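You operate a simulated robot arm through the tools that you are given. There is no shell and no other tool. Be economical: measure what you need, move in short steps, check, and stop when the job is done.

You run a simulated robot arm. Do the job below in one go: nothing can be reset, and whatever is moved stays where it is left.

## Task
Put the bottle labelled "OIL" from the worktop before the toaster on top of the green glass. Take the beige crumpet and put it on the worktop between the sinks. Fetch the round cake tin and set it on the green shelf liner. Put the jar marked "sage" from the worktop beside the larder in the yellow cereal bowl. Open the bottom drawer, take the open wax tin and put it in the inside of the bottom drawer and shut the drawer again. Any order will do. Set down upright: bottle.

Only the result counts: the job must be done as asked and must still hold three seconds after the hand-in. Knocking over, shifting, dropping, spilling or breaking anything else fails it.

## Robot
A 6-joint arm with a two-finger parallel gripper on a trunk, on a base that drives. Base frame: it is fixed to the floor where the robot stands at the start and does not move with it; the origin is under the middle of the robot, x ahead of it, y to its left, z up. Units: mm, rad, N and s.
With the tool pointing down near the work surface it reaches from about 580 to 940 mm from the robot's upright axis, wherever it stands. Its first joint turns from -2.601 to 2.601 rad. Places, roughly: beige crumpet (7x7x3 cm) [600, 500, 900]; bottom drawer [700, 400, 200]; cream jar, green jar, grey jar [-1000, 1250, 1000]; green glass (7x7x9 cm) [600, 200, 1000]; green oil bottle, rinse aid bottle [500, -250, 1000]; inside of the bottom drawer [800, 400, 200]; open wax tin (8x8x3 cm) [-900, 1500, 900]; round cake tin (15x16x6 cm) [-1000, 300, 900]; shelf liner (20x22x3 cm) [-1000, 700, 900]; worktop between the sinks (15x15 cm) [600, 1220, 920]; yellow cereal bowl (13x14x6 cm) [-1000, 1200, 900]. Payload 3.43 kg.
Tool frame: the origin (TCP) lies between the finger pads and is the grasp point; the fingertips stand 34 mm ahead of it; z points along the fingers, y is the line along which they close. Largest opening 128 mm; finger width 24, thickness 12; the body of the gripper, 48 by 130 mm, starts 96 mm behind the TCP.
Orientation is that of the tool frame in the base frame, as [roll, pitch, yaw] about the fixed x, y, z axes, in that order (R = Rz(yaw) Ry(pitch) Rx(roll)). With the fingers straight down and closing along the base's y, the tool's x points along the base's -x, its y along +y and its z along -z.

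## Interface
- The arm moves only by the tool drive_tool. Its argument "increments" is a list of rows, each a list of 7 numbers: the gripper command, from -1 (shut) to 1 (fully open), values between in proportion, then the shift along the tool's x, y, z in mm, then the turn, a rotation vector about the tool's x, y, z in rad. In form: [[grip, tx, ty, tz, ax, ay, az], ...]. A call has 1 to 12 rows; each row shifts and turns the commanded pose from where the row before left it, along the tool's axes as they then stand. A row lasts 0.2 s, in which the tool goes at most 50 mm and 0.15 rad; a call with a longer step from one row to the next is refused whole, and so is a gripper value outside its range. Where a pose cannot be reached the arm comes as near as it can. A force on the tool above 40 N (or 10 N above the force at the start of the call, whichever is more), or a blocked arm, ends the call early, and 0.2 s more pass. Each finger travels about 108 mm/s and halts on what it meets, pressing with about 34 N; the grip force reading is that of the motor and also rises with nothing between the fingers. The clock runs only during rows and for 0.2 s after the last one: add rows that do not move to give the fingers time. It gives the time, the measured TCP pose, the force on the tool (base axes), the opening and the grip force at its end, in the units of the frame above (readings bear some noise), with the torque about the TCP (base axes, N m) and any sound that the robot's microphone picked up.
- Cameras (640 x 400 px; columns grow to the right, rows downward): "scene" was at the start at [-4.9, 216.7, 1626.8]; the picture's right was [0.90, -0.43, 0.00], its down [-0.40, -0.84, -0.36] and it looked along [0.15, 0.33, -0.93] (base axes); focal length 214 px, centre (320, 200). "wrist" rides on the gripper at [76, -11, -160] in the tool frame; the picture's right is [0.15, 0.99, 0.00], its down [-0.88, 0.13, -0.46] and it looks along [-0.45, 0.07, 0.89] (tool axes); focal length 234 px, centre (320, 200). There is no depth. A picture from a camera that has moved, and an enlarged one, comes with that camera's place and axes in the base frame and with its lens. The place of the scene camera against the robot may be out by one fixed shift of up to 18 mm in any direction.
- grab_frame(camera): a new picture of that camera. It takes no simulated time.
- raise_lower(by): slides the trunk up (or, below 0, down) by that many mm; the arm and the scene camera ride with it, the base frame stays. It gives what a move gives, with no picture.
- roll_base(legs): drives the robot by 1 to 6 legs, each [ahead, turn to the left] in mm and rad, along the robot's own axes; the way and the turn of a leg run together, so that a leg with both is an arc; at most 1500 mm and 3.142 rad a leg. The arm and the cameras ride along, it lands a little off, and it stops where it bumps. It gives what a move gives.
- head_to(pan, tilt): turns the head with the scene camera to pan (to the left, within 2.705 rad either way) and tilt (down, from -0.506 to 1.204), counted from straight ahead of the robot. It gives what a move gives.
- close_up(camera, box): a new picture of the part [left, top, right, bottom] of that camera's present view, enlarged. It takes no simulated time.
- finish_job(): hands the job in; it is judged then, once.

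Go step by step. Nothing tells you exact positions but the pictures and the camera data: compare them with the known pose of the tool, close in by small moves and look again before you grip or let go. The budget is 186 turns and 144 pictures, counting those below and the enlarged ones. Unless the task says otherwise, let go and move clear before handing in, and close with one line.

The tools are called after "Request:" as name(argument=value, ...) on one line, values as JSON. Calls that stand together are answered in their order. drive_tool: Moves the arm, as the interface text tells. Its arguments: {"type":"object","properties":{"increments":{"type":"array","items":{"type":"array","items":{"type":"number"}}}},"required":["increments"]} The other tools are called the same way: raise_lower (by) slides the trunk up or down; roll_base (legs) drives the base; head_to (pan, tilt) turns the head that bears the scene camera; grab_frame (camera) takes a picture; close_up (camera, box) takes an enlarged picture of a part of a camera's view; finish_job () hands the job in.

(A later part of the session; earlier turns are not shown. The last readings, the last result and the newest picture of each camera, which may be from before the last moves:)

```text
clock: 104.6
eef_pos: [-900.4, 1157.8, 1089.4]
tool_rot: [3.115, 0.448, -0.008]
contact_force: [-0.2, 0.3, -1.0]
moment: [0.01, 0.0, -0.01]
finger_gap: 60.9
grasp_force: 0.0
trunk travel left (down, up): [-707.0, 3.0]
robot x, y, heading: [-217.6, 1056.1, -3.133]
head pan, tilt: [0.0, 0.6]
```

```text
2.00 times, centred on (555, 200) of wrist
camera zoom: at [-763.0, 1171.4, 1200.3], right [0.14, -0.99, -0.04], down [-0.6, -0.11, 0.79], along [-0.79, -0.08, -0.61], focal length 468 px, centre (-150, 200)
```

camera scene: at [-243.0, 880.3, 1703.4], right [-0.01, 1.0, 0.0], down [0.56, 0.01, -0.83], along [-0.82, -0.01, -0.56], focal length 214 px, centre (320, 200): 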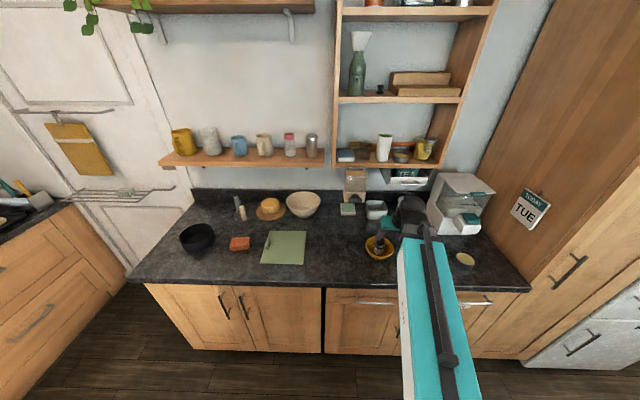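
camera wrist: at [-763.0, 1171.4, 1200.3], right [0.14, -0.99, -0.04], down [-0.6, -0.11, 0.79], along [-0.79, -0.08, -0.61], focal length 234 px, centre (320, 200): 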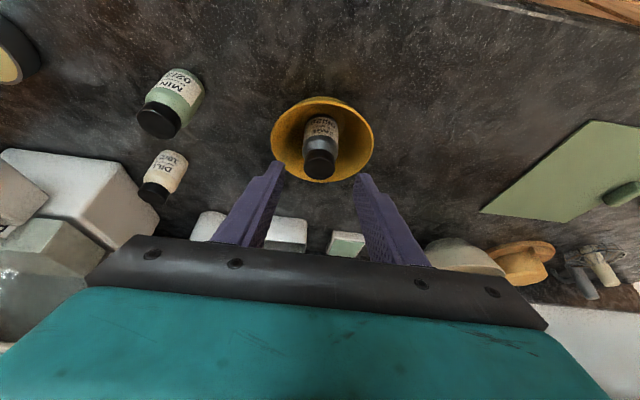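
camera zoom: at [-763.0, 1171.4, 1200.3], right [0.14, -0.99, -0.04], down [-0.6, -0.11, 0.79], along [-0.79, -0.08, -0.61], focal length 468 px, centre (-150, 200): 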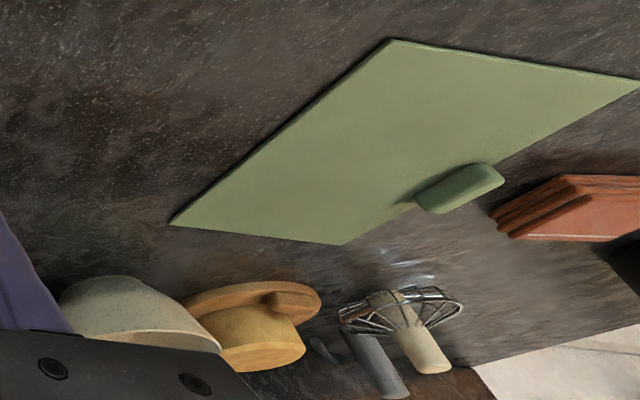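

Liner spans x -1103..-881, y 597..799 with a lump at its -y edge, so the tin's centre should be about (-992,713). I'll drive to a spot between tin and liner.

Request:
roll_base(legs=[[0, 1.571], [530, 0], [0, -1.571]])

Request:
grab_frame(camera="scene")

Request:
grab_frame(camera="wrist")

```text
clock: 118.5
eef_pos: [-885.3, 612.8, 1089.1]
tool_rot: [3.114, 0.448, 0.036]
contact_force: [0.1, -0.2, 0.3]
moment: [-0.02, 0.02, 0.02]
finger_gap: 60.9
grasp_force: 0.1
trunk travel left (down, up): [-707.0, 3.0]
robot x, y, heading: [-201.1, 557.5, -3.085]
head pan, tilt: [0.0, 0.6]
```

```text
74 pictures are left
camera scene: at [-216.5, 382.0, 1703.4], right [-0.06, 1.0, 0.0], down [0.56, 0.03, -0.83], along [-0.82, -0.05, -0.56], focal length 214 px, centre (320, 200)
```

scene: 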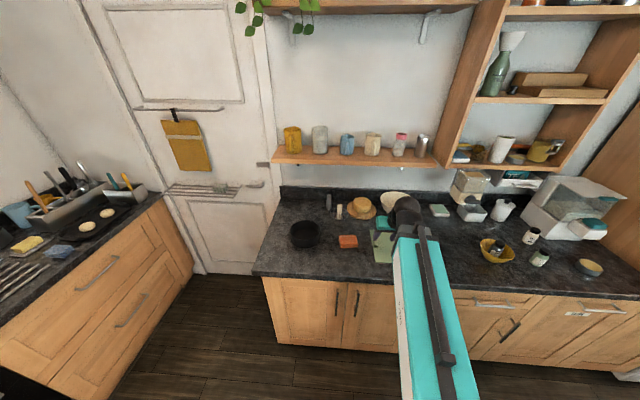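

```text
73 pictures are left
camera wrist: at [-748.2, 632.5, 1200.1], right [0.18, -0.98, -0.04], down [-0.59, -0.14, 0.8], along [-0.79, -0.12, -0.61], focal length 234 px, centre (320, 200)
```

wrist: 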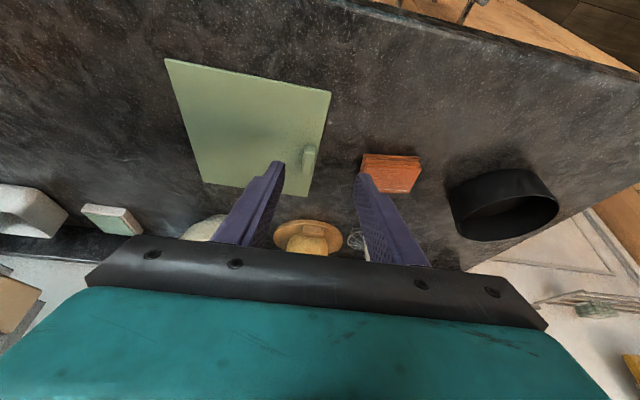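

Moving the tool toward the tin's +y side wall.

Request:
drive_tool(increments=[[0, -16.3, 41.6, 7.9, 0, 0, 0], [0, -16.3, 41.6, 7.9, 0, 0, 0], [0, -16.3, 41.6, 7.9, 0, 0, 0], [0, -16.3, 41.6, 7.9, 0, 0, 0], [0, -16.3, 41.6, 7.9, 0, 0, 0], [0, -16.3, 41.6, 7.9, 0, 0, 0], [0, 0, 0, 0, 0, 0, 0]])

Request:
grab_frame(camera="wrist")

```text
clock: 120.2
eef_pos: [-980.2, 357.4, 1095.1]
tool_rot: [3.118, 0.448, 0.035]
contact_force: [0.1, -0.3, 0.4]
moment: [-0.02, 0.03, 0.01]
finger_gap: 64.1
grasp_force: 0.0
trunk travel left (down, up): [-707.0, 3.0]
robot x, y, heading: [-196.9, 557.7, -3.084]
head pan, tilt: [0.0, 0.6]
```

```text
72 pictures are left
camera wrist: at [-843.4, 377.4, 1206.6], right [0.18, -0.98, -0.04], down [-0.59, -0.14, 0.8], along [-0.79, -0.12, -0.6], focal length 234 px, centre (320, 200)
```

wrist: 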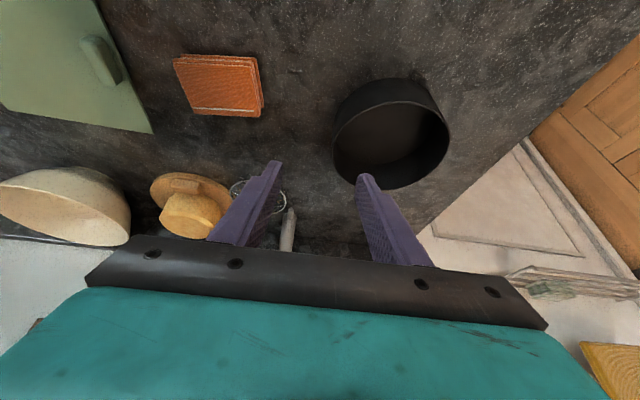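

Request:
close_up(camera="wrist", box=[300, 60, 480, 200])

```text
2.86 times, centred on (390, 130) of wrist
camera zoom: at [-843.4, 377.4, 1206.6], right [0.18, -0.98, -0.04], down [-0.59, -0.14, 0.8], along [-0.79, -0.12, -0.6], focal length 669 px, centre (120, 400)
```

zoom: 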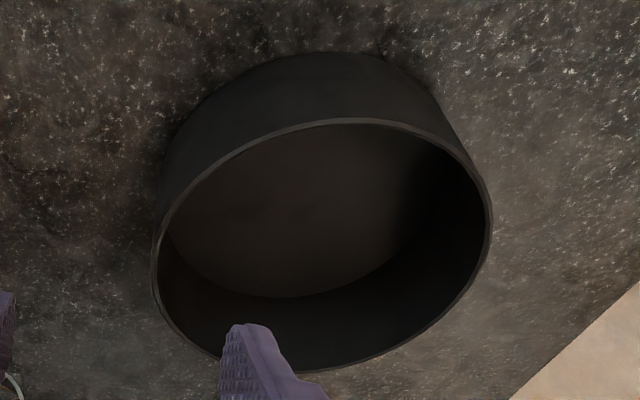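

Tin rim centre ≈(-1030,262), radius 75; I'll straddle its +y wall at (-1030,335), approaching along the finger axis.

Request:
drive_tool(increments=[[0, 14, 20, 26.5, 0, 0, 0], [0, 0, 0, 35, 0, 0, 0], [0, 0, 0, 0, 0, 0, 0]])

Request:
grab_frame(camera="wrist")

```text
clock: 121.0
eef_pos: [-993.7, 335.2, 1035.3]
tool_rot: [3.118, 0.448, 0.035]
contact_force: [0.1, -0.3, 0.3]
moment: [-0.01, 0.01, 0.01]
finger_gap: 64.0
grasp_force: 0.1
trunk travel left (down, up): [-707.0, 3.0]
robot x, y, heading: [-200.9, 557.2, -3.088]
head pan, tilt: [0.0, 0.6]
```

```text
70 pictures are left
camera wrist: at [-856.9, 356.0, 1145.6], right [0.18, -0.98, -0.04], down [-0.59, -0.14, 0.8], along [-0.79, -0.12, -0.6], focal length 234 px, centre (320, 200)
```

wrist: 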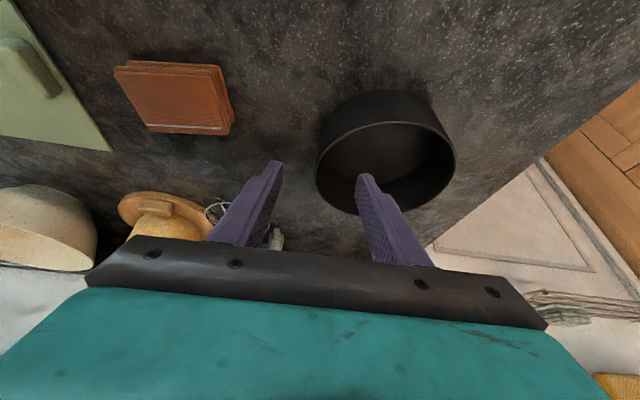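

Straddle looks right. Advance down onto the wall.

Request:
drive_tool(increments=[[0, 0, 0, 30, 0, 0, 0], [0, 0, 0, 30, 0, 0, 0], [0, 0, -1, 26, 0, 0, 0], [0, 0, 0, 0, 0, 0, 0]])

Request:
grab_frame(camera="wrist")

```text
clock: 122.0
eef_pos: [-1032.0, 332.2, 958.1]
tool_rot: [3.117, 0.45, 0.034]
contact_force: [-0.2, -0.5, -0.2]
moment: [0.04, -0.01, 0.0]
finger_gap: 64.1
grasp_force: 0.0
trunk travel left (down, up): [-707.0, 3.0]
robot x, y, heading: [-202.4, 558.3, -3.088]
head pan, tilt: [0.0, 0.6]
```

```text
69 pictures are left
camera wrist: at [-894.7, 352.8, 1067.9], right [0.18, -0.98, -0.04], down [-0.59, -0.14, 0.8], along [-0.79, -0.12, -0.6], focal length 234 px, centre (320, 200)
```

wrist: 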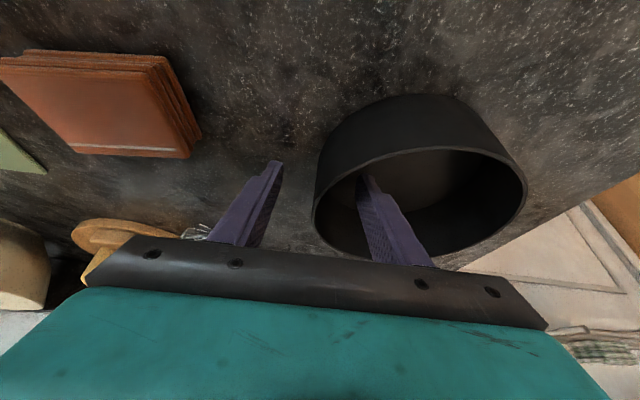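

Wall between fingers. Closing gently, then a small lift.

Request:
drive_tool(increments=[[-0.4, 0, 0, 0, 0, 0, 0], [-0.8, 0, 0, 0, 0, 0, 0], [-1, 0, 0, 0, 0, 0, 0], [-1, 0, 0, 0, 0, 0, 0], [-1, 0, 0, 0, 0, 0, 0], [-1, 0, 0, 0, 0, 0, 0]])

Request:
drive_tool(increments=[[-1, -2.2, 0, -4.5, 0, 0, 0], [-1, -4.3, 0, -9, 0, 0, 0], [-1, -8.7, 0, -18, 0, 0, 0], [-1, 0, 0, 0, 0, 0, 0]])

Request:
grab_frame(camera="wrist")

Request:
close_up(camera="scene", box=[260, 160, 420, 280])

```text
clock: 123.3
eef_pos: [-1031.5, 332.6, 957.6]
tool_rot: [3.118, 0.449, 0.036]
contact_force: [-1.4, 0.2, 2.0]
moment: [-0.24, -0.24, -0.1]
finger_gap: 6.4
grasp_force: 33.8
trunk travel left (down, up): [-707.0, 3.0]
robot x, y, heading: [-200.5, 562.0, -3.084]
head pan, tilt: [0.0, 0.6]
```

```text
clock: 124.3
eef_pos: [-1033.7, 335.3, 992.4]
tool_rot: [3.117, 0.449, 0.036]
contact_force: [-0.5, 0.0, -2.8]
moment: [0.18, 0.02, 0.03]
finger_gap: 6.1
grasp_force: 33.4
trunk travel left (down, up): [-707.0, 3.0]
robot x, y, heading: [-198.2, 559.3, -3.083]
head pan, tilt: [0.0, 0.6]
```

```text
68 pictures are left
camera wrist: at [-896.2, 355.2, 1102.4], right [0.18, -0.98, -0.04], down [-0.59, -0.14, 0.79], along [-0.79, -0.12, -0.61], focal length 234 px, centre (320, 200)
```

wrist: 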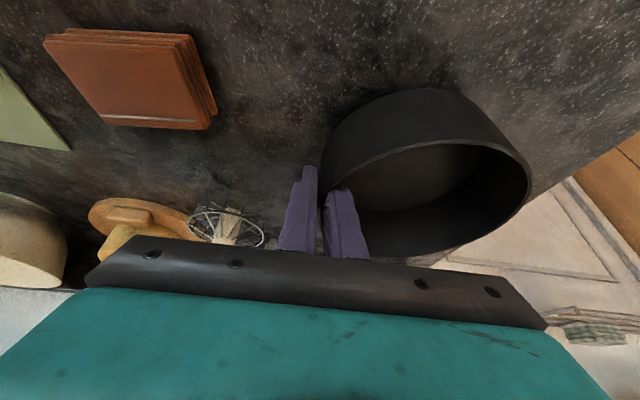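

```text
3.33 times, centred on (340, 220) of scene
camera zoom: at [-217.2, 381.5, 1703.3], right [-0.06, 1.0, 0.0], down [0.56, 0.03, -0.82], along [-0.82, -0.05, -0.57], focal length 715 px, centre (253, 133)
```

zoom: 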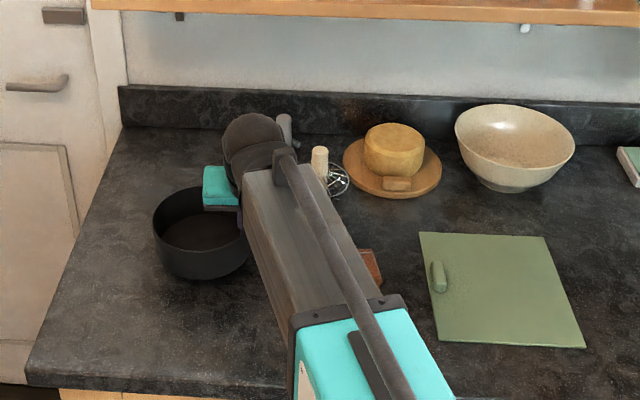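

Tin lifted level. Carry it up and across to the liner.

Request:
drive_tool(increments=[[-1, -11, 0, -22.5, 0, 0, 0], [-1, -11, 0, -22.5, 0, 0, 0], [-1, 4, -37.5, -2.8, 0, 0, 0], [-1, 4, -37.5, -2.8, 0, 0, 0], [-1, 4, -37.5, -2.8, 0, 0, 0], [-1, 4, -37.5, -2.8, 0, 0, 0], [-1, 4, -37.5, -2.8, 0, 0, 0], [-1, 4, -37.5, -2.8, 0, 0, 0], [-1, 4, -37.5, -2.8, 0, 0, 0], [-1, 4, -37.5, -2.8, 0, 0, 0], [-1, 4, -37.5, -2.8, 0, 0, 0], [-1, 4, -37.5, -2.8, 0, 0, 0]])

Request:
drive_tool(increments=[[-1, 4, -38, -2.8, 0, 0, 0], [-1, 4, -38, -2.8, 0, 0, 0], [-1, 0, 0, 0, 0, 0, 0]])

Request:
grab_frame(camera="wrist")

Request:
grab_frame(camera="scene")

```text
clock: 127.0
eef_pos: [-1000.7, 713.4, 1042.7]
tool_rot: [3.116, 0.446, 0.035]
contact_force: [-0.1, -0.5, -2.5]
moment: [0.18, 0.03, 0.01]
finger_gap: 6.3
grasp_force: 34.2
trunk travel left (down, up): [-707.0, 3.0]
robot x, y, heading: [-201.1, 560.0, -3.086]
head pan, tilt: [0.0, 0.6]
```

```text
clock: 127.8
eef_pos: [-994.2, 788.7, 1041.2]
tool_rot: [3.118, 0.45, 0.035]
contact_force: [-0.4, 1.4, -3.2]
moment: [0.2, -0.01, -0.01]
finger_gap: 6.4
grasp_force: 34.3
trunk travel left (down, up): [-707.0, 3.0]
robot x, y, heading: [-202.3, 553.7, -3.081]
head pan, tilt: [0.0, 0.6]
```

```text
66 pictures are left
camera wrist: at [-857.8, 809.6, 1152.2], right [0.18, -0.98, -0.04], down [-0.59, -0.14, 0.79], along [-0.79, -0.12, -0.61], focal length 234 px, centre (320, 200)
```

wrist: 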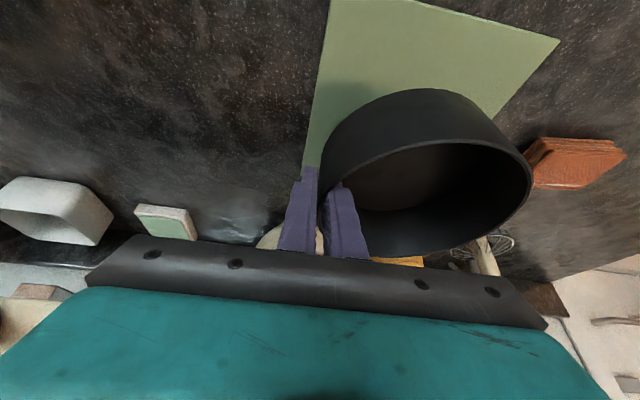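

```text
65 pictures are left
camera scene: at [-217.1, 381.5, 1703.4], right [-0.06, 1.0, 0.0], down [0.56, 0.03, -0.82], along [-0.82, -0.05, -0.57], focal length 214 px, centre (320, 200)
```

scene: 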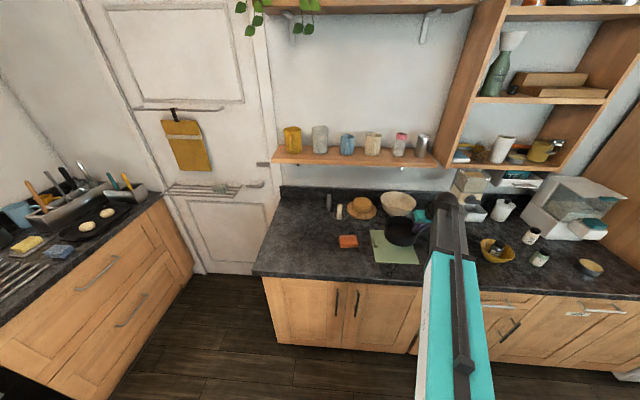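

Liner by wrist camera: x -898..-1115, y 600..800. Shift 15 mm outward and lower partway.

Request:
drive_tool(increments=[[-1, 4, 0.5, 22, 0, 0, 0], [-1, 5, 0, 22, 0, 0, 0], [-1, 5, 0, 19, 0, 0, 0], [-1, 0, 0, 0, 0, 0, 0]])

Request:
grab_frame(camera="wrist")

Request:
close_up(camera="scene", box=[330, 180, 470, 280])

```text
clock: 128.8
eef_pos: [-1009.9, 784.4, 976.8]
tool_rot: [3.116, 0.448, 0.034]
contact_force: [0.6, 0.3, -3.5]
moment: [0.2, 0.01, 0.0]
finger_gap: 6.3
grasp_force: 34.3
trunk travel left (down, up): [-707.0, 3.0]
robot x, y, heading: [-198.5, 554.3, -3.081]
head pan, tilt: [0.0, 0.6]
```

```text
64 pictures are left
camera wrist: at [-872.8, 804.7, 1088.4], right [0.18, -0.98, -0.04], down [-0.59, -0.14, 0.8], along [-0.79, -0.12, -0.61], focal length 234 px, centre (320, 200)
```

wrist: 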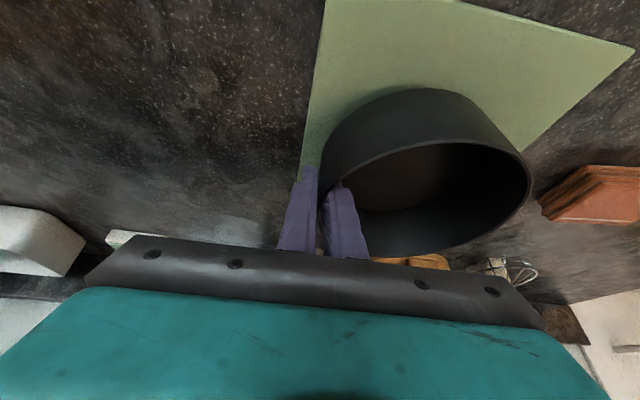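

```text
4.00 times, centred on (400, 230) of scene
camera zoom: at [-216.9, 381.7, 1703.4], right [-0.06, 1.0, 0.0], down [0.56, 0.03, -0.83], along [-0.82, -0.05, -0.56], focal length 858 px, centre (0, 80)
```

zoom: 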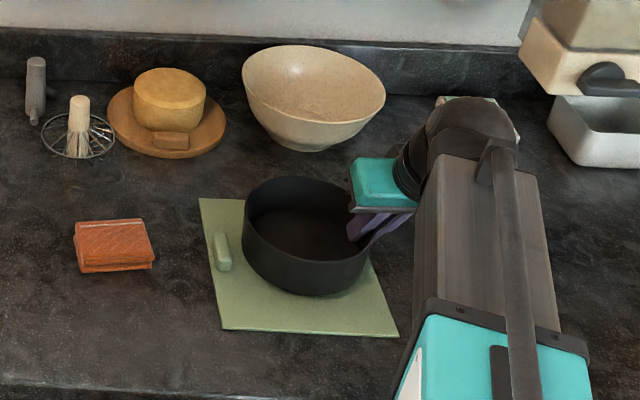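

Good position; nudge +4 mm in y and lower to contact.

Request:
drive_tool(increments=[[-1, 3, -4, 6.5, 0, 0, 0], [-1, 1.5, 0, 3, 0, 0, 0], [-1, 0.9, 0, 1.8, 0, 0, 0], [-1, 0, 0, 0, 0, 0, 0]])

Request:
drive_tool(increments=[[-1, 0.7, 0, 1.4, 0, 0, 0], [-1, 0.7, 0, 1.4, 0, 0, 0], [-1, 0, 0, 0, 0, 0, 0]])

```text
clock: 129.8
eef_pos: [-1010.0, 790.3, 965.2]
tool_rot: [3.119, 0.448, 0.036]
contact_force: [4.8, 2.4, 3.9]
moment: [-0.67, -0.26, 0.62]
finger_gap: 6.3
grasp_force: 34.5
trunk travel left (down, up): [-707.0, 3.0]
robot x, y, heading: [-198.8, 557.5, -3.083]
head pan, tilt: [0.0, 0.6]
```

```text
clock: 130.6
eef_pos: [-1009.5, 789.5, 962.6]
tool_rot: [3.117, 0.451, 0.035]
contact_force: [6.1, 8.1, 11.9]
moment: [-0.94, -1.11, 1.11]
finger_gap: 6.6
grasp_force: 34.1
trunk travel left (down, up): [-707.0, 3.0]
robot x, y, heading: [-196.6, 558.0, -3.079]
head pan, tilt: [0.0, 0.6]
```

Request:
close_up(camera="scene", box=[360, 210, 440, 270])

Request:
grab_frame(camera="wrist")

```text
6.67 times, centred on (400, 240) of scene
camera zoom: at [-214.6, 382.5, 1703.6], right [-0.06, 1.0, 0.0], down [0.56, 0.03, -0.83], along [-0.82, -0.05, -0.56], focal length 1430 px, centre (-213, -67)
```

zoom: 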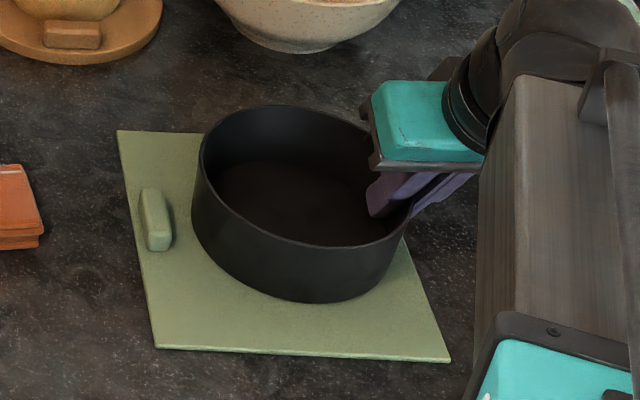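

```text
61 pictures are left
camera wrist: at [-872.5, 810.3, 1073.6], right [0.18, -0.98, -0.04], down [-0.59, -0.14, 0.8], along [-0.79, -0.12, -0.6], focal length 234 px, centre (320, 200)
```

wrist: 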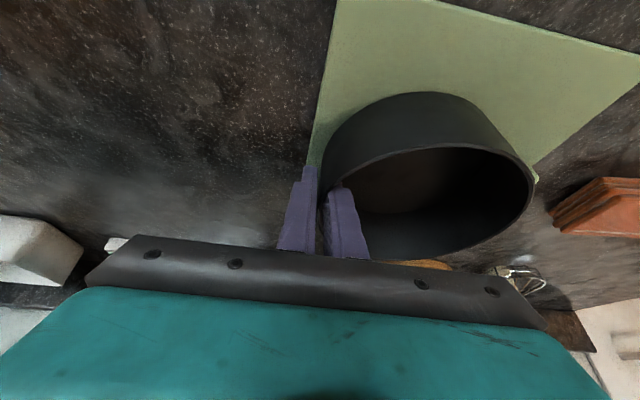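

Tin rests on the liner clear of the lump. Releasing slowly and withdrawing.

Request:
drive_tool(increments=[[-0.85, 0, 0, 0, 0, 0, 0], [-0.7, 0, 0, 0, 0, 0, 0], [-0.4, 0, 0, 0, 0, 0, 0], [-0.3, 0, 0, 0, 0, 0, 0], [-0.3, 0, 0, -20, 0, 0, 0], [-0.3, 0, 0, -40, 0, 0, 0], [-0.3, 0, 0, -40, 0, 0, 0], [-0.3, 0, 0, -40, 0, 0, 0], [-0.3, 0, 0, 0, 0, 0, 0]])

Request:
close_up(camera="scene", box=[330, 180, 470, 280])

Request:
grab_frame(camera="wrist")

```text
clock: 132.6
eef_pos: [-951.9, 796.7, 1086.9]
tool_rot: [3.115, 0.447, 0.035]
contact_force: [0.7, -0.3, 0.1]
moment: [-0.03, 0.0, 0.03]
finger_gap: 44.7
grasp_force: 0.0
trunk travel left (down, up): [-707.0, 3.0]
robot x, y, heading: [-201.3, 557.9, -3.081]
head pan, tilt: [0.0, 0.6]
```

```text
4.00 times, centred on (400, 230) of scene
camera zoom: at [-216.9, 381.7, 1703.4], right [-0.06, 1.0, 0.0], down [0.56, 0.03, -0.83], along [-0.82, -0.05, -0.57], focal length 858 px, centre (0, 80)
```

zoom: 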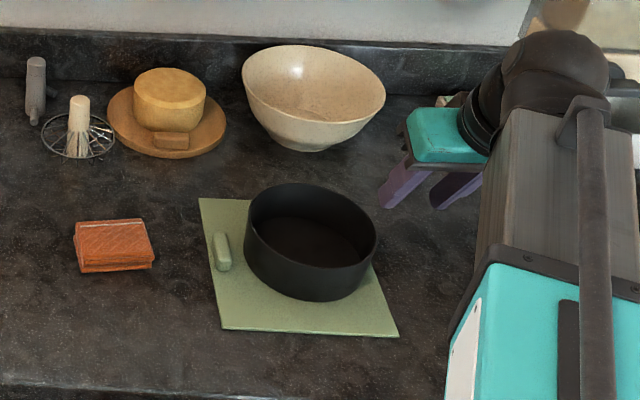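

```text
59 pictures are left
camera wrist: at [-814.4, 817.2, 1198.5], right [0.18, -0.98, -0.04], down [-0.59, -0.14, 0.79], along [-0.79, -0.12, -0.61], focal length 234 px, centre (320, 200)
```

wrist: 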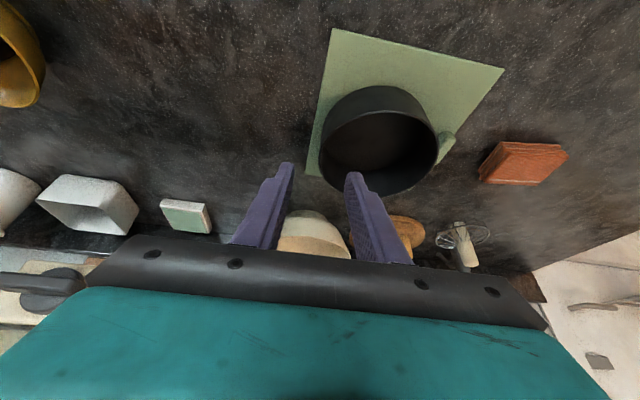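

Tin is set on the liner. Now the drawer: tuck the arm, turn to face the front counter, and look at it.

Request:
drive_tool(increments=[[-0.3, 19, 0, -38, 0, 0, 0], [-0.3, 19, 0, -38, 0, 0, 0], [-0.3, 19, 0, -39, 0, 0, 0]])

Request:
roll_base(legs=[[0, 3.08]])

Request:
head_to(pan=0.0, tilt=1.0)

Request:
grab_frame(camera="scene")

```text
clock: 133.3
eef_pos: [-848.6, 800.5, 1167.7]
tool_rot: [3.116, 0.448, 0.034]
contact_force: [0.0, -0.2, -0.6]
moment: [0.02, 0.03, 0.01]
finger_gap: 44.9
grasp_force: 0.0
trunk travel left (down, up): [-707.0, 3.0]
robot x, y, heading: [-200.9, 555.2, -3.084]
head pan, tilt: [0.0, 0.6]
```

```text
clock: 143.8
eef_pos: [439.0, 284.4, 1167.1]
tool_rot: [3.116, 0.449, 3.13]
contact_force: [-0.5, -0.5, 0.2]
moment: [0.02, -0.01, 0.02]
finger_gap: 44.8
grasp_force: 0.1
trunk travel left (down, up): [-707.0, 3.0]
robot x, y, heading: [-198.7, 631.5, 0.007]
head pan, tilt: [0.0, 0.6]
```

```text
clock: 144.7
eef_pos: [439.9, 284.1, 1168.6]
tool_rot: [3.116, 0.448, 3.131]
contact_force: [-0.1, -0.8, -0.1]
moment: [0.01, 0.01, 0.03]
finger_gap: 44.2
grasp_force: 0.1
trunk travel left (down, up): [-707.0, 3.0]
robot x, y, heading: [-195.6, 627.6, 0.002]
head pan, tilt: [0.0, 1.0]
```

```text
58 pictures are left
camera scene: at [-158.9, 796.7, 1671.5], right [0.0, -1.0, 0.0], down [-0.84, 0.0, -0.54], along [0.54, 0.0, -0.84], focal length 214 px, centre (320, 200)
```

scene: 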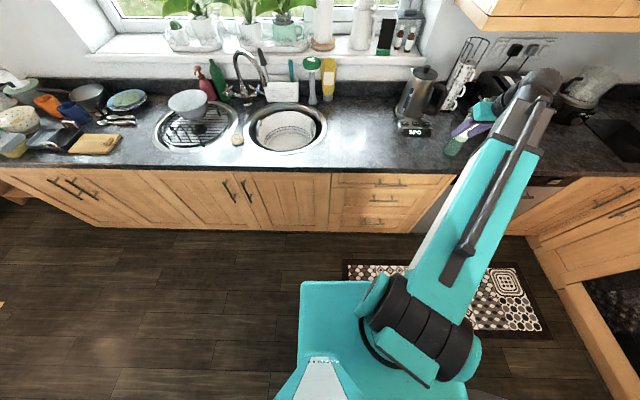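

The three-drawer unit is right below the counter left of the dishwasher. Zoom to measure the bottom handle.

Request:
close_up(camera="scene", box=[310, 150, 470, 250])

```text
4.00 times, centred on (390, 200) of scene
camera zoom: at [-158.9, 796.7, 1671.5], right [0.0, -1.0, 0.0], down [-0.84, 0.0, -0.54], along [0.54, 0.0, -0.84], focal length 858 px, centre (40, 200)
```

zoom: 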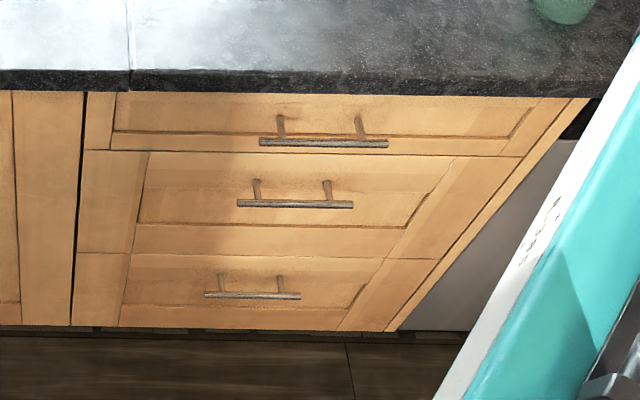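

Bottom handle is about (492,437,z 360), a 160 mm bar along y. I'll stand at about (-120,890), so the robot isn't in the drawer's way, and reach it with a horizontal tool.

Request:
roll_base(legs=[[0, 1.29], [275, 0], [0, -1.29]])

Request:
drive_tool(increments=[[-0.3, 20, 10, 0, 0, 0.0, 0], [-0.3, 20, 10, 0, 0, 0, 0], [-0.3, 20, 10, 0, 0, 0, 0]])

```text
clock: 155.6
eef_pos: [511.8, 538.0, 1167.2]
tool_rot: [3.116, 0.446, 3.111]
contact_force: [0.4, 0.5, 0.1]
moment: [0.02, 0.02, 0.01]
finger_gap: 44.9
grasp_force: 0.0
trunk travel left (down, up): [-707.0, 3.0]
robot x, y, heading: [-121.0, 876.6, -0.009]
head pan, tilt: [0.0, 1.0]
```

```text
clock: 156.4
eef_pos: [457.8, 567.8, 1142.4]
tool_rot: [3.117, 0.449, 3.112]
contact_force: [0.1, 0.4, -0.4]
moment: [0.03, -0.01, -0.02]
finger_gap: 44.6
grasp_force: 0.2
trunk travel left (down, up): [-707.0, 3.0]
robot x, y, heading: [-123.3, 876.2, -0.012]
head pan, tilt: [0.0, 1.0]
```

Request:
drive_tool(increments=[[-0.3, 16.5, -42.5, -8, 0, 0, 0], [-0.3, 16.5, -42.5, -8, 0, 0, 0], [-0.3, 16.5, -42.5, -8, 0, 0, 0], [-0.3, 16.5, -42.5, -8, 0, 0, 0], [-0.3, 0, 0, 0, 0, 0, 0]])

Request:
grab_frame(camera="scene")

```text
clock: 157.6
eef_pos: [382.5, 401.5, 1139.5]
tool_rot: [3.116, 0.448, 3.113]
contact_force: [-0.1, 0.4, -0.3]
moment: [-0.01, -0.04, 0.01]
finger_gap: 45.0
grasp_force: 0.0
trunk travel left (down, up): [-707.0, 3.0]
robot x, y, heading: [-119.2, 880.1, -0.011]
head pan, tilt: [0.0, 1.0]
```

```text
56 pictures are left
camera scene: at [-78.3, 1044.3, 1671.4], right [-0.01, -1.0, 0.0], down [-0.84, 0.01, -0.54], along [0.54, -0.01, -0.84], focal length 214 px, centre (320, 200)
```

scene: 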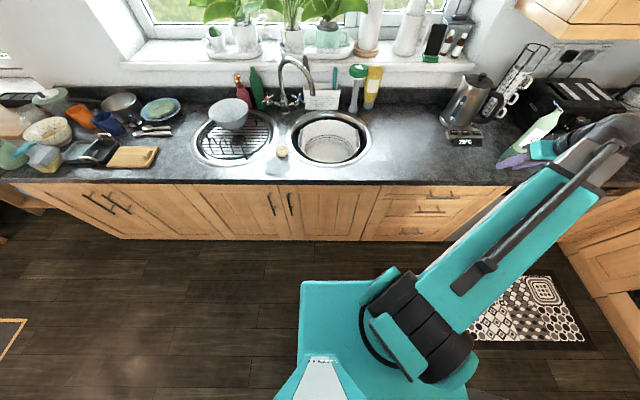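

Arm is over the aisle; lower the trunk and look at the drawer with the wrist camera.

Request:
raise_lower(by=-600)

Request:
grab_frame(camera="wrist")

Request:
grab_frame(camera="scene")

```text
refused: -600 is not a number from -400 to 400
```

```text
55 pictures are left
camera wrist: at [244.3, 389.9, 1250.2], right [-0.12, 0.99, -0.04], down [0.6, 0.1, 0.8], along [0.79, 0.07, -0.61], focal length 234 px, centre (320, 200)
```

wrist: 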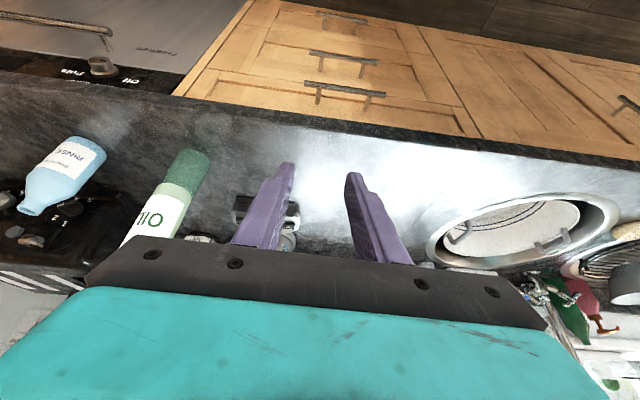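

```text
54 pictures are left
camera scene: at [-78.3, 1044.3, 1671.4], right [-0.01, -1.0, 0.0], down [-0.84, 0.01, -0.54], along [0.54, -0.01, -0.84], focal length 214 px, centre (320, 200)
```

scene: 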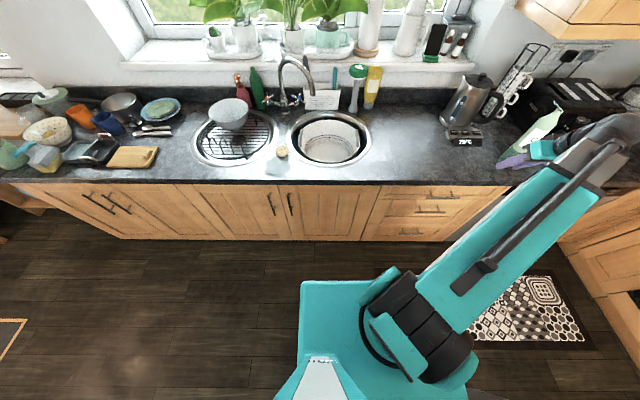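

Request:
raise_lower(by=-300)

Request:
raise_lower(by=-300)

Request:
grab_frame(camera="wrist")

```text
clock: 160.6
eef_pos: [381.6, 401.1, 838.7]
tool_rot: [3.119, 0.449, 3.115]
contact_force: [0.4, -0.1, 0.2]
moment: [-0.01, -0.01, -0.02]
finger_gap: 44.9
grasp_force: 0.1
trunk travel left (down, up): [-407.0, 303.0]
robot x, y, heading: [-119.6, 876.2, -0.009]
head pan, tilt: [0.0, 1.0]
```

```text
clock: 163.6
eef_pos: [381.2, 401.2, 538.8]
tool_rot: [3.118, 0.447, 3.113]
contact_force: [-0.1, 0.3, 0.0]
moment: [0.0, 0.02, 0.01]
finger_gap: 44.9
grasp_force: 0.1
trunk travel left (down, up): [-107.0, 603.0]
robot x, y, heading: [-123.8, 880.6, -0.013]
head pan, tilt: [0.0, 1.0]
```

```text
53 pictures are left
camera wrist: at [244.5, 389.9, 650.3], right [-0.11, 0.99, -0.04], down [0.6, 0.1, 0.8], along [0.79, 0.07, -0.61], focal length 234 px, centre (320, 200)
```

wrist: 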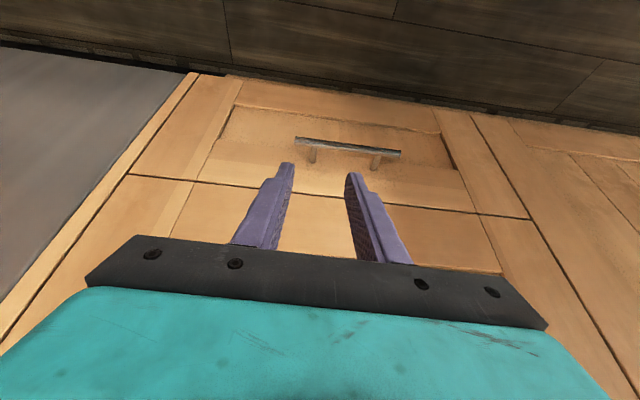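

Handle is near (465,446,374). Now pitch the tool up to horizontal.

Request:
drive_tool(increments=[[-0.3, 0, 0, 0, 0, -0.14, 0], [-0.3, 0, 0, 0, 0, -0.14, 0], [-0.3, 0, 0, 0, 0, -0.14, 0], [-0.3, 0, 0, 0, 0, -0.14, 0], [-0.3, 0, 0, 0, 0, -0.14, 0], [-0.3, 0, 0, 0, 0, -0.14, 0], [-0.3, 0, 0, 0, 0, -0.14, 0], [-0.3, 0, 0, 0, 0, -0.14, 0], [-0.3, 0, 0, 0, 0, 0, 0]])

```text
clock: 165.6
eef_pos: [383.1, 397.6, 538.1]
tool_rot: [1.623, 1.549, 1.603]
contact_force: [0.2, -0.2, 0.5]
moment: [0.01, -0.01, 0.03]
finger_gap: 44.8
grasp_force: 0.1
out of reach, approached as far as the arm can: row 7
trunk travel left (down, up): [-107.0, 603.0]
robot x, y, heading: [-121.7, 879.4, -0.01]
head pan, tilt: [0.0, 1.0]
```

Request:
drive_tool(increments=[[-0.3, 0, 0, 0, 0, 0, -0.143], [-0.3, 0, 0, 0, 0, 0, -0.143], [-0.3, 0, 0, 0, 0, 0, -0.143], [-0.3, 0, 0, 0, 0, 0, -0.143], [-0.3, 0, 0, 0, 0, 0, -0.143], [-0.3, 0, 0, 0, 0, 0, -0.143], [-0.3, 0, 0, 0, 0, 0, -0.143], [-0.3, 0, 0, 0, 0, 0, -0.143], [-0.3, 0, 0, 0, 0, 0, -0.143], [-0.3, 0, 0, 0, 0, 0, -0.143], [-0.3, 0, 0, 0, 0, 0, -0.143], [-0.3, 0, 0, 0, 0, 0, 0]])

Request:
grab_frame(camera="wrist")

```text
clock: 168.2
eef_pos: [390.2, 395.3, 643.5]
tool_rot: [-1.616, 0.061, -1.596]
contact_force: [-0.2, -0.4, 0.0]
moment: [0.02, 0.02, 0.0]
finger_gap: 45.0
grasp_force: 0.0
out of reach, approached as far as the arm can: row 10, 11
trunk travel left (down, up): [-107.0, 603.0]
robot x, y, heading: [-123.4, 877.7, -0.007]
head pan, tilt: [0.0, 1.0]
```

```text
52 pictures are left
camera wrist: at [229.6, 322.4, 657.6], right [-0.05, -0.08, -1.0], down [-0.44, 0.9, -0.06], along [0.9, 0.43, -0.08], focal length 234 px, centre (320, 200)
```

wrist: 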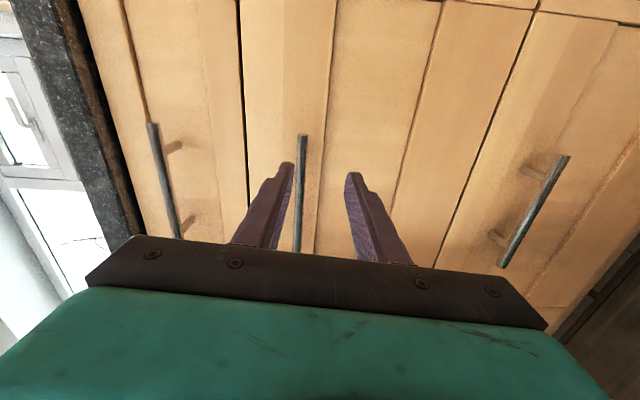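

That side runs into a joint limit; spin back the other way (camera to +y).

Request:
drive_tool(increments=[[-0.3, 0, 0, 0, 0, 0, 0.143], [-0.3, 0, 0, 0, 0, 0, 0.143], [-0.3, 0, 0, 0, 0, 0, 0.143], [-0.3, 0, 0, 0, 0, 0, 0.143], [-0.3, 0, 0, 0, 0, 0, 0.143], [-0.3, 0, 0, 0, 0, 0, 0.143], [-0.3, 0, 0, 0, 0, 0, 0.143], [-0.3, 0, 0, 0, 0, 0, 0.143], [-0.3, 0, 0, 0, 0, 0, 0.143], [-0.3, 0, 0, 0, 0, 0, 0.143], [-0.3, 0, 0, 0, 0, 0, 0.143], [-0.3, 0, 0, 0, 0, 0, 0]])

Request:
drive_tool(increments=[[-0.3, 0, 0, 0, 0, 0, 0.143], [-0.3, 0, 0, 0, 0, 0, 0.143], [-0.3, 0, 0, 0, 0, 0, 0.143], [-0.3, 0, 0, 0, 0, 0, 0.143], [-0.3, 0, 0, 0, 0, 0, 0.143], [-0.3, 0, 0, 0, 0, 0, 0.143], [-0.3, 0, 0, 0, 0, 0, 0.143], [-0.3, 0, 0, 0, 0, 0, 0.143], [-0.3, 0, 0, 0, 0, 0, 0.143], [-0.3, 0, 0, 0, 0, 0, 0.143], [-0.3, 0, 0, 0, 0, 0, 0.143], [-0.3, 0, 0, 0, 0, 0, 0]])

Request:
grab_frame(camera="wrist")

```text
clock: 170.8
eef_pos: [391.4, 394.5, 643.6]
tool_rot: [2.16, 1.492, 2.136]
contact_force: [-0.9, 0.7, -0.1]
moment: [0.01, 0.02, 0.01]
finger_gap: 44.7
grasp_force: 0.0
trunk travel left (down, up): [-107.0, 603.0]
robot x, y, heading: [-120.5, 876.4, -0.009]
head pan, tilt: [0.0, 1.0]
```

```text
clock: 173.4
eef_pos: [388.8, 394.8, 643.7]
tool_rot: [1.616, -0.068, 1.547]
contact_force: [-0.7, -0.2, 0.0]
moment: [-0.01, 0.02, -0.02]
finger_gap: 44.7
grasp_force: 0.1
trunk travel left (down, up): [-107.0, 603.0]
robot x, y, heading: [-121.9, 874.4, -0.011]
head pan, tilt: [0.0, 1.0]
```

```text
51 pictures are left
camera wrist: at [232.0, 475.0, 644.8], right [0.05, 0.08, 1.0], down [-0.47, -0.88, 0.09], along [0.88, -0.47, 0.0], focal length 234 px, centre (320, 200)
```

wrist: 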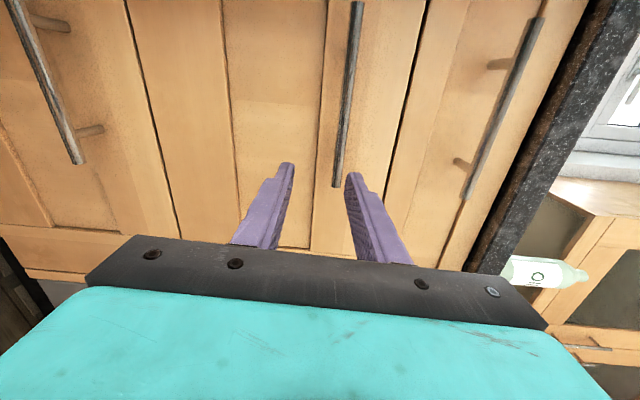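

This orientation works (camera at +y, closing vertically). Lower the trunk fully and go down to handle height.

Request:
raise_lower(by=-105)

Request:
drive_tool(increments=[[-0.3, 9.7, -41.5, 1.6, 0, 0, 0], [-0.3, 9.7, -41.5, 1.6, 0, 0, 0], [-0.3, 9.7, -41.5, 1.6, 0, 0, 0], [-0.3, 9.7, -41.5, 1.6, 0, 0, 0], [-0.3, 0, 0, 0, 0, 0, 0]])

Request:
grab_frame(camera="wrist")

```text
clock: 174.8
eef_pos: [390.5, 395.0, 538.7]
tool_rot: [1.616, -0.067, 1.546]
contact_force: [-0.3, 0.6, -0.2]
moment: [-0.01, -0.01, 0.01]
finger_gap: 44.8
grasp_force: 0.0
trunk travel left (down, up): [-2.0, 708.0]
robot x, y, heading: [-119.0, 878.2, -0.007]
head pan, tilt: [0.0, 1.0]
```

```text
clock: 176.0
eef_pos: [399.9, 422.4, 373.4]
tool_rot: [1.612, -0.065, 1.548]
contact_force: [-0.1, 0.1, 0.5]
moment: [0.01, 0.0, -0.01]
finger_gap: 44.8
grasp_force: 0.2
out of reach, approached as far as the arm can: row 1, 2, 3
trunk travel left (down, up): [-2.0, 708.0]
robot x, y, heading: [-122.4, 877.9, -0.013]
head pan, tilt: [0.0, 1.0]
```

```text
50 pictures are left
camera wrist: at [242.1, 501.4, 374.0], right [0.04, 0.08, 1.0], down [-0.47, -0.88, 0.09], along [0.88, -0.47, 0.0], focal length 234 px, centre (320, 200)
```

wrist: 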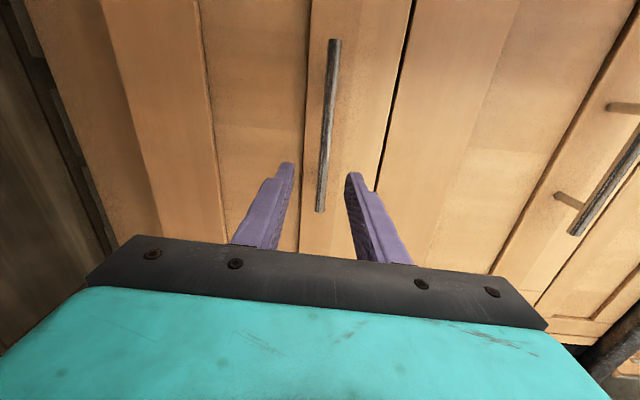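

The bar lies right between the fingers. Advance 52 mm.

Request:
drive_tool(increments=[[-0.3, 10, 1, 20, 0, 0, 0], [-0.3, 10, 1, 20, 0, 0, 0], [-0.3, 0, 0, 12, 0, 0, 0], [-0.3, 0, 0, 0, 0, 0, 0]])

Request:
grab_frame(camera="wrist")

```text
clock: 177.0
eef_pos: [452.0, 442.8, 373.7]
tool_rot: [1.615, -0.067, 1.545]
contact_force: [-0.3, -0.6, 0.4]
moment: [0.01, -0.02, -0.01]
finger_gap: 44.8
grasp_force: 0.1
trunk travel left (down, up): [-2.0, 708.0]
robot x, y, heading: [-121.9, 880.7, -0.014]
head pan, tilt: [0.0, 1.0]
```

```text
49 pictures are left
camera wrist: at [294.3, 522.5, 374.9], right [0.05, 0.08, 1.0], down [-0.47, -0.88, 0.09], along [0.88, -0.47, 0.0], focal length 234 px, centre (320, 200)
```

wrist: 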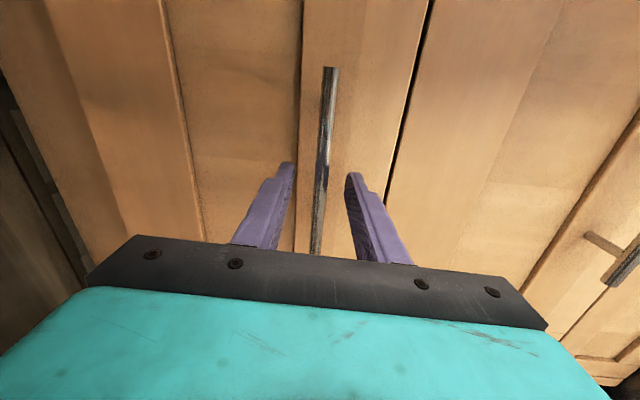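

Close on the bar.

Request:
drive_tool(increments=[[-0.7, 0, 0, 0, 0, 0, 0], [-1, 0, 0, 0, 0, 0, 0], [-1, 0, 0, 0, 0, 0, 0], [-1, 0, 0, 0, 0, 0, 0]])

Request:
grab_frame(camera="wrist")

```text
clock: 178.0
eef_pos: [452.0, 440.6, 375.1]
tool_rot: [1.616, -0.066, 1.546]
contact_force: [1.2, -2.1, 6.2]
moment: [-1.17, -0.08, 0.13]
finger_gap: 13.1
grasp_force: 44.6
trunk travel left (down, up): [-2.0, 708.0]
robot x, y, heading: [-118.4, 878.7, -0.011]
head pan, tilt: [0.0, 1.0]
```

```text
48 pictures are left
camera wrist: at [294.1, 522.4, 375.4], right [0.04, 0.08, 1.0], down [-0.47, -0.88, 0.09], along [0.88, -0.47, 0.0], focal length 234 px, centre (320, 200)
```

wrist: 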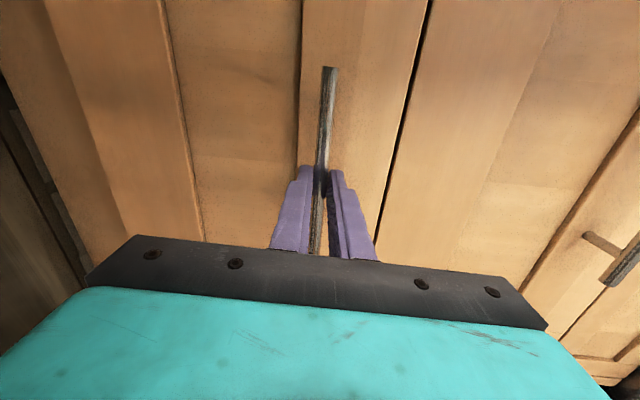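

Gripped the handle (gap 13 mm). Pull by backing the base in two stages.

Request:
roll_base(legs=[[-100, 0]])

Request:
grab_frame(camera="wrist")

```text
clock: 179.2
eef_pos: [351.2, 445.4, 373.5]
tool_rot: [1.615, -0.064, 1.547]
contact_force: [0.6, -5.7, 7.9]
moment: [-1.12, -0.15, -0.24]
finger_gap: 13.0
grasp_force: 44.7
trunk travel left (down, up): [-2.0, 708.0]
robot x, y, heading: [-222.7, 875.9, -0.008]
head pan, tilt: [0.0, 1.0]
```

```text
47 pictures are left
camera wrist: at [194.2, 524.0, 375.4], right [0.04, 0.08, 1.0], down [-0.47, -0.88, 0.09], along [0.88, -0.47, 0.0], focal length 234 px, centre (320, 200)
```

wrist: 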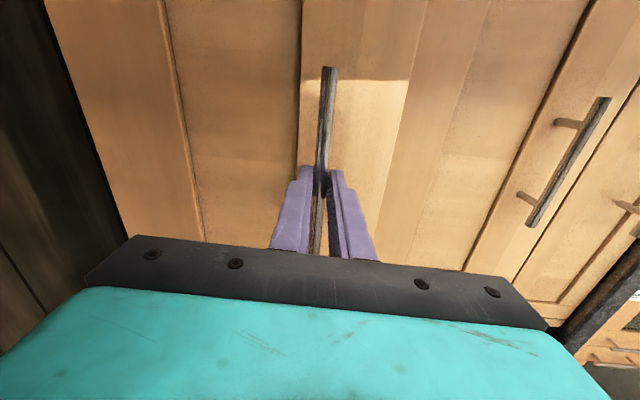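

The drawer comes along. Pull 180 mm more.

Request:
roll_base(legs=[[-180, 0]])

Request:
head_to(pan=-0.5, tilt=0.75)

Request:
grab_frame(camera="scene")

```text
clock: 180.8
eef_pos: [174.6, 447.5, 375.1]
tool_rot: [1.613, -0.066, 1.552]
contact_force: [-0.4, 17.1, 3.7]
moment: [-1.07, -0.03, 0.25]
finger_gap: 13.0
grasp_force: 44.8
trunk travel left (down, up): [-2.0, 708.0]
robot x, y, heading: [-405.5, 881.3, -0.009]
head pan, tilt: [0.0, 1.0]
```

```text
clock: 181.8
eef_pos: [173.0, 446.3, 375.5]
tool_rot: [1.615, -0.065, 1.551]
contact_force: [-0.6, 0.6, 3.9]
moment: [-1.14, -0.06, 0.12]
finger_gap: 13.0
grasp_force: 45.6
trunk travel left (down, up): [-2.0, 708.0]
robot x, y, heading: [-402.7, 881.0, -0.01]
head pan, tilt: [-0.499, 0.75]
```

```text
46 pictures are left
camera scene: at [-356.6, 1007.2, 985.5], right [-0.49, -0.87, 0.0], down [-0.6, 0.33, -0.73], along [0.64, -0.36, -0.68], focal length 214 px, centre (320, 200)
```

scene: 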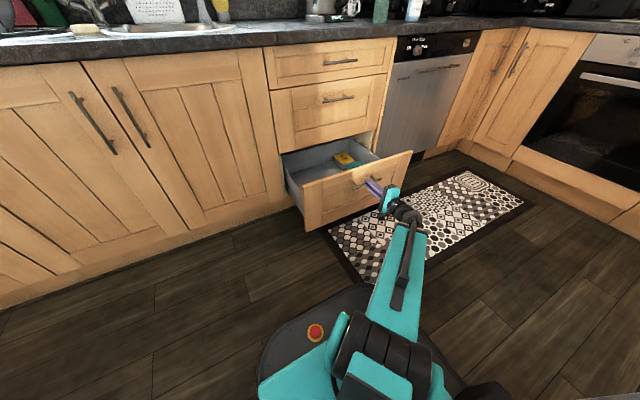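

Drawer is open about 280 mm. Zoom into its inside, release the handle and back off.

Request:
close_up(camera="scene", box=[260, 120, 440, 240])

Request:
drive_tool(increments=[[-0.3, 0, 0, 0, 0, 0, 0], [-0.3, 0, 0, 0, 0, 0, 0], [-0.3, 0, 0, 0, 0, 0, 0]])

Request:
roll_base(legs=[[-60, 0]])

Request:
grab_frame(camera="wrist")

```text
3.33 times, centred on (350, 180) of scene
camera zoom: at [-356.6, 1007.2, 985.5], right [-0.49, -0.87, 0.0], down [-0.6, 0.33, -0.73], along [0.64, -0.36, -0.68], focal length 715 px, centre (220, 267)
```

zoom: 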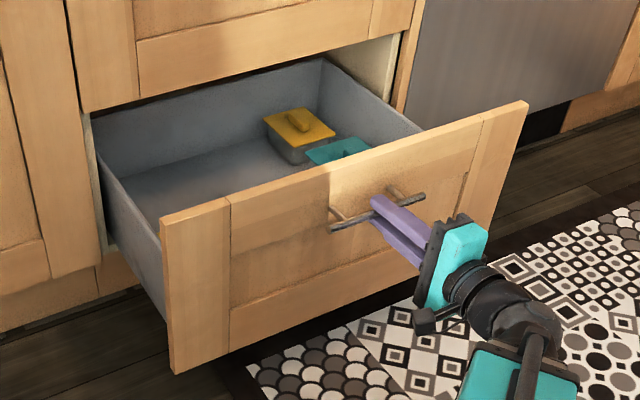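

```text
clock: 182.6
eef_pos: [173.5, 446.8, 374.2]
tool_rot: [1.614, -0.065, 1.551]
contact_force: [-0.5, -1.6, 0.7]
moment: [-0.04, -0.01, -0.01]
finger_gap: 44.9
grasp_force: 0.0
trunk travel left (down, up): [-2.0, 708.0]
robot x, y, heading: [-400.4, 877.5, -0.012]
head pan, tilt: [-0.499, 0.75]
```

```text
clock: 183.6
eef_pos: [109.3, 447.4, 375.0]
tool_rot: [1.614, -0.062, 1.553]
contact_force: [0.3, 1.2, -0.1]
moment: [-0.01, 0.0, -0.01]
finger_gap: 44.7
grasp_force: 0.2
trunk travel left (down, up): [-2.0, 708.0]
robot x, y, heading: [-460.9, 880.5, -0.01]
head pan, tilt: [-0.499, 0.75]
```

```text
44 pictures are left
camera wrist: at [-47.2, 526.7, 375.0], right [0.04, 0.08, 1.0], down [-0.47, -0.88, 0.09], along [0.88, -0.47, 0.0], focal length 234 px, centre (320, 200)
```

wrist: 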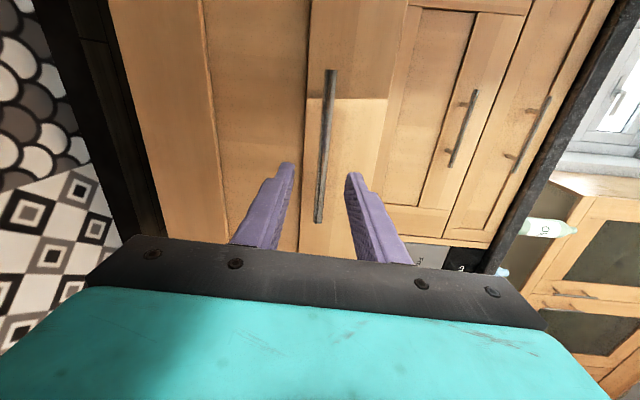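

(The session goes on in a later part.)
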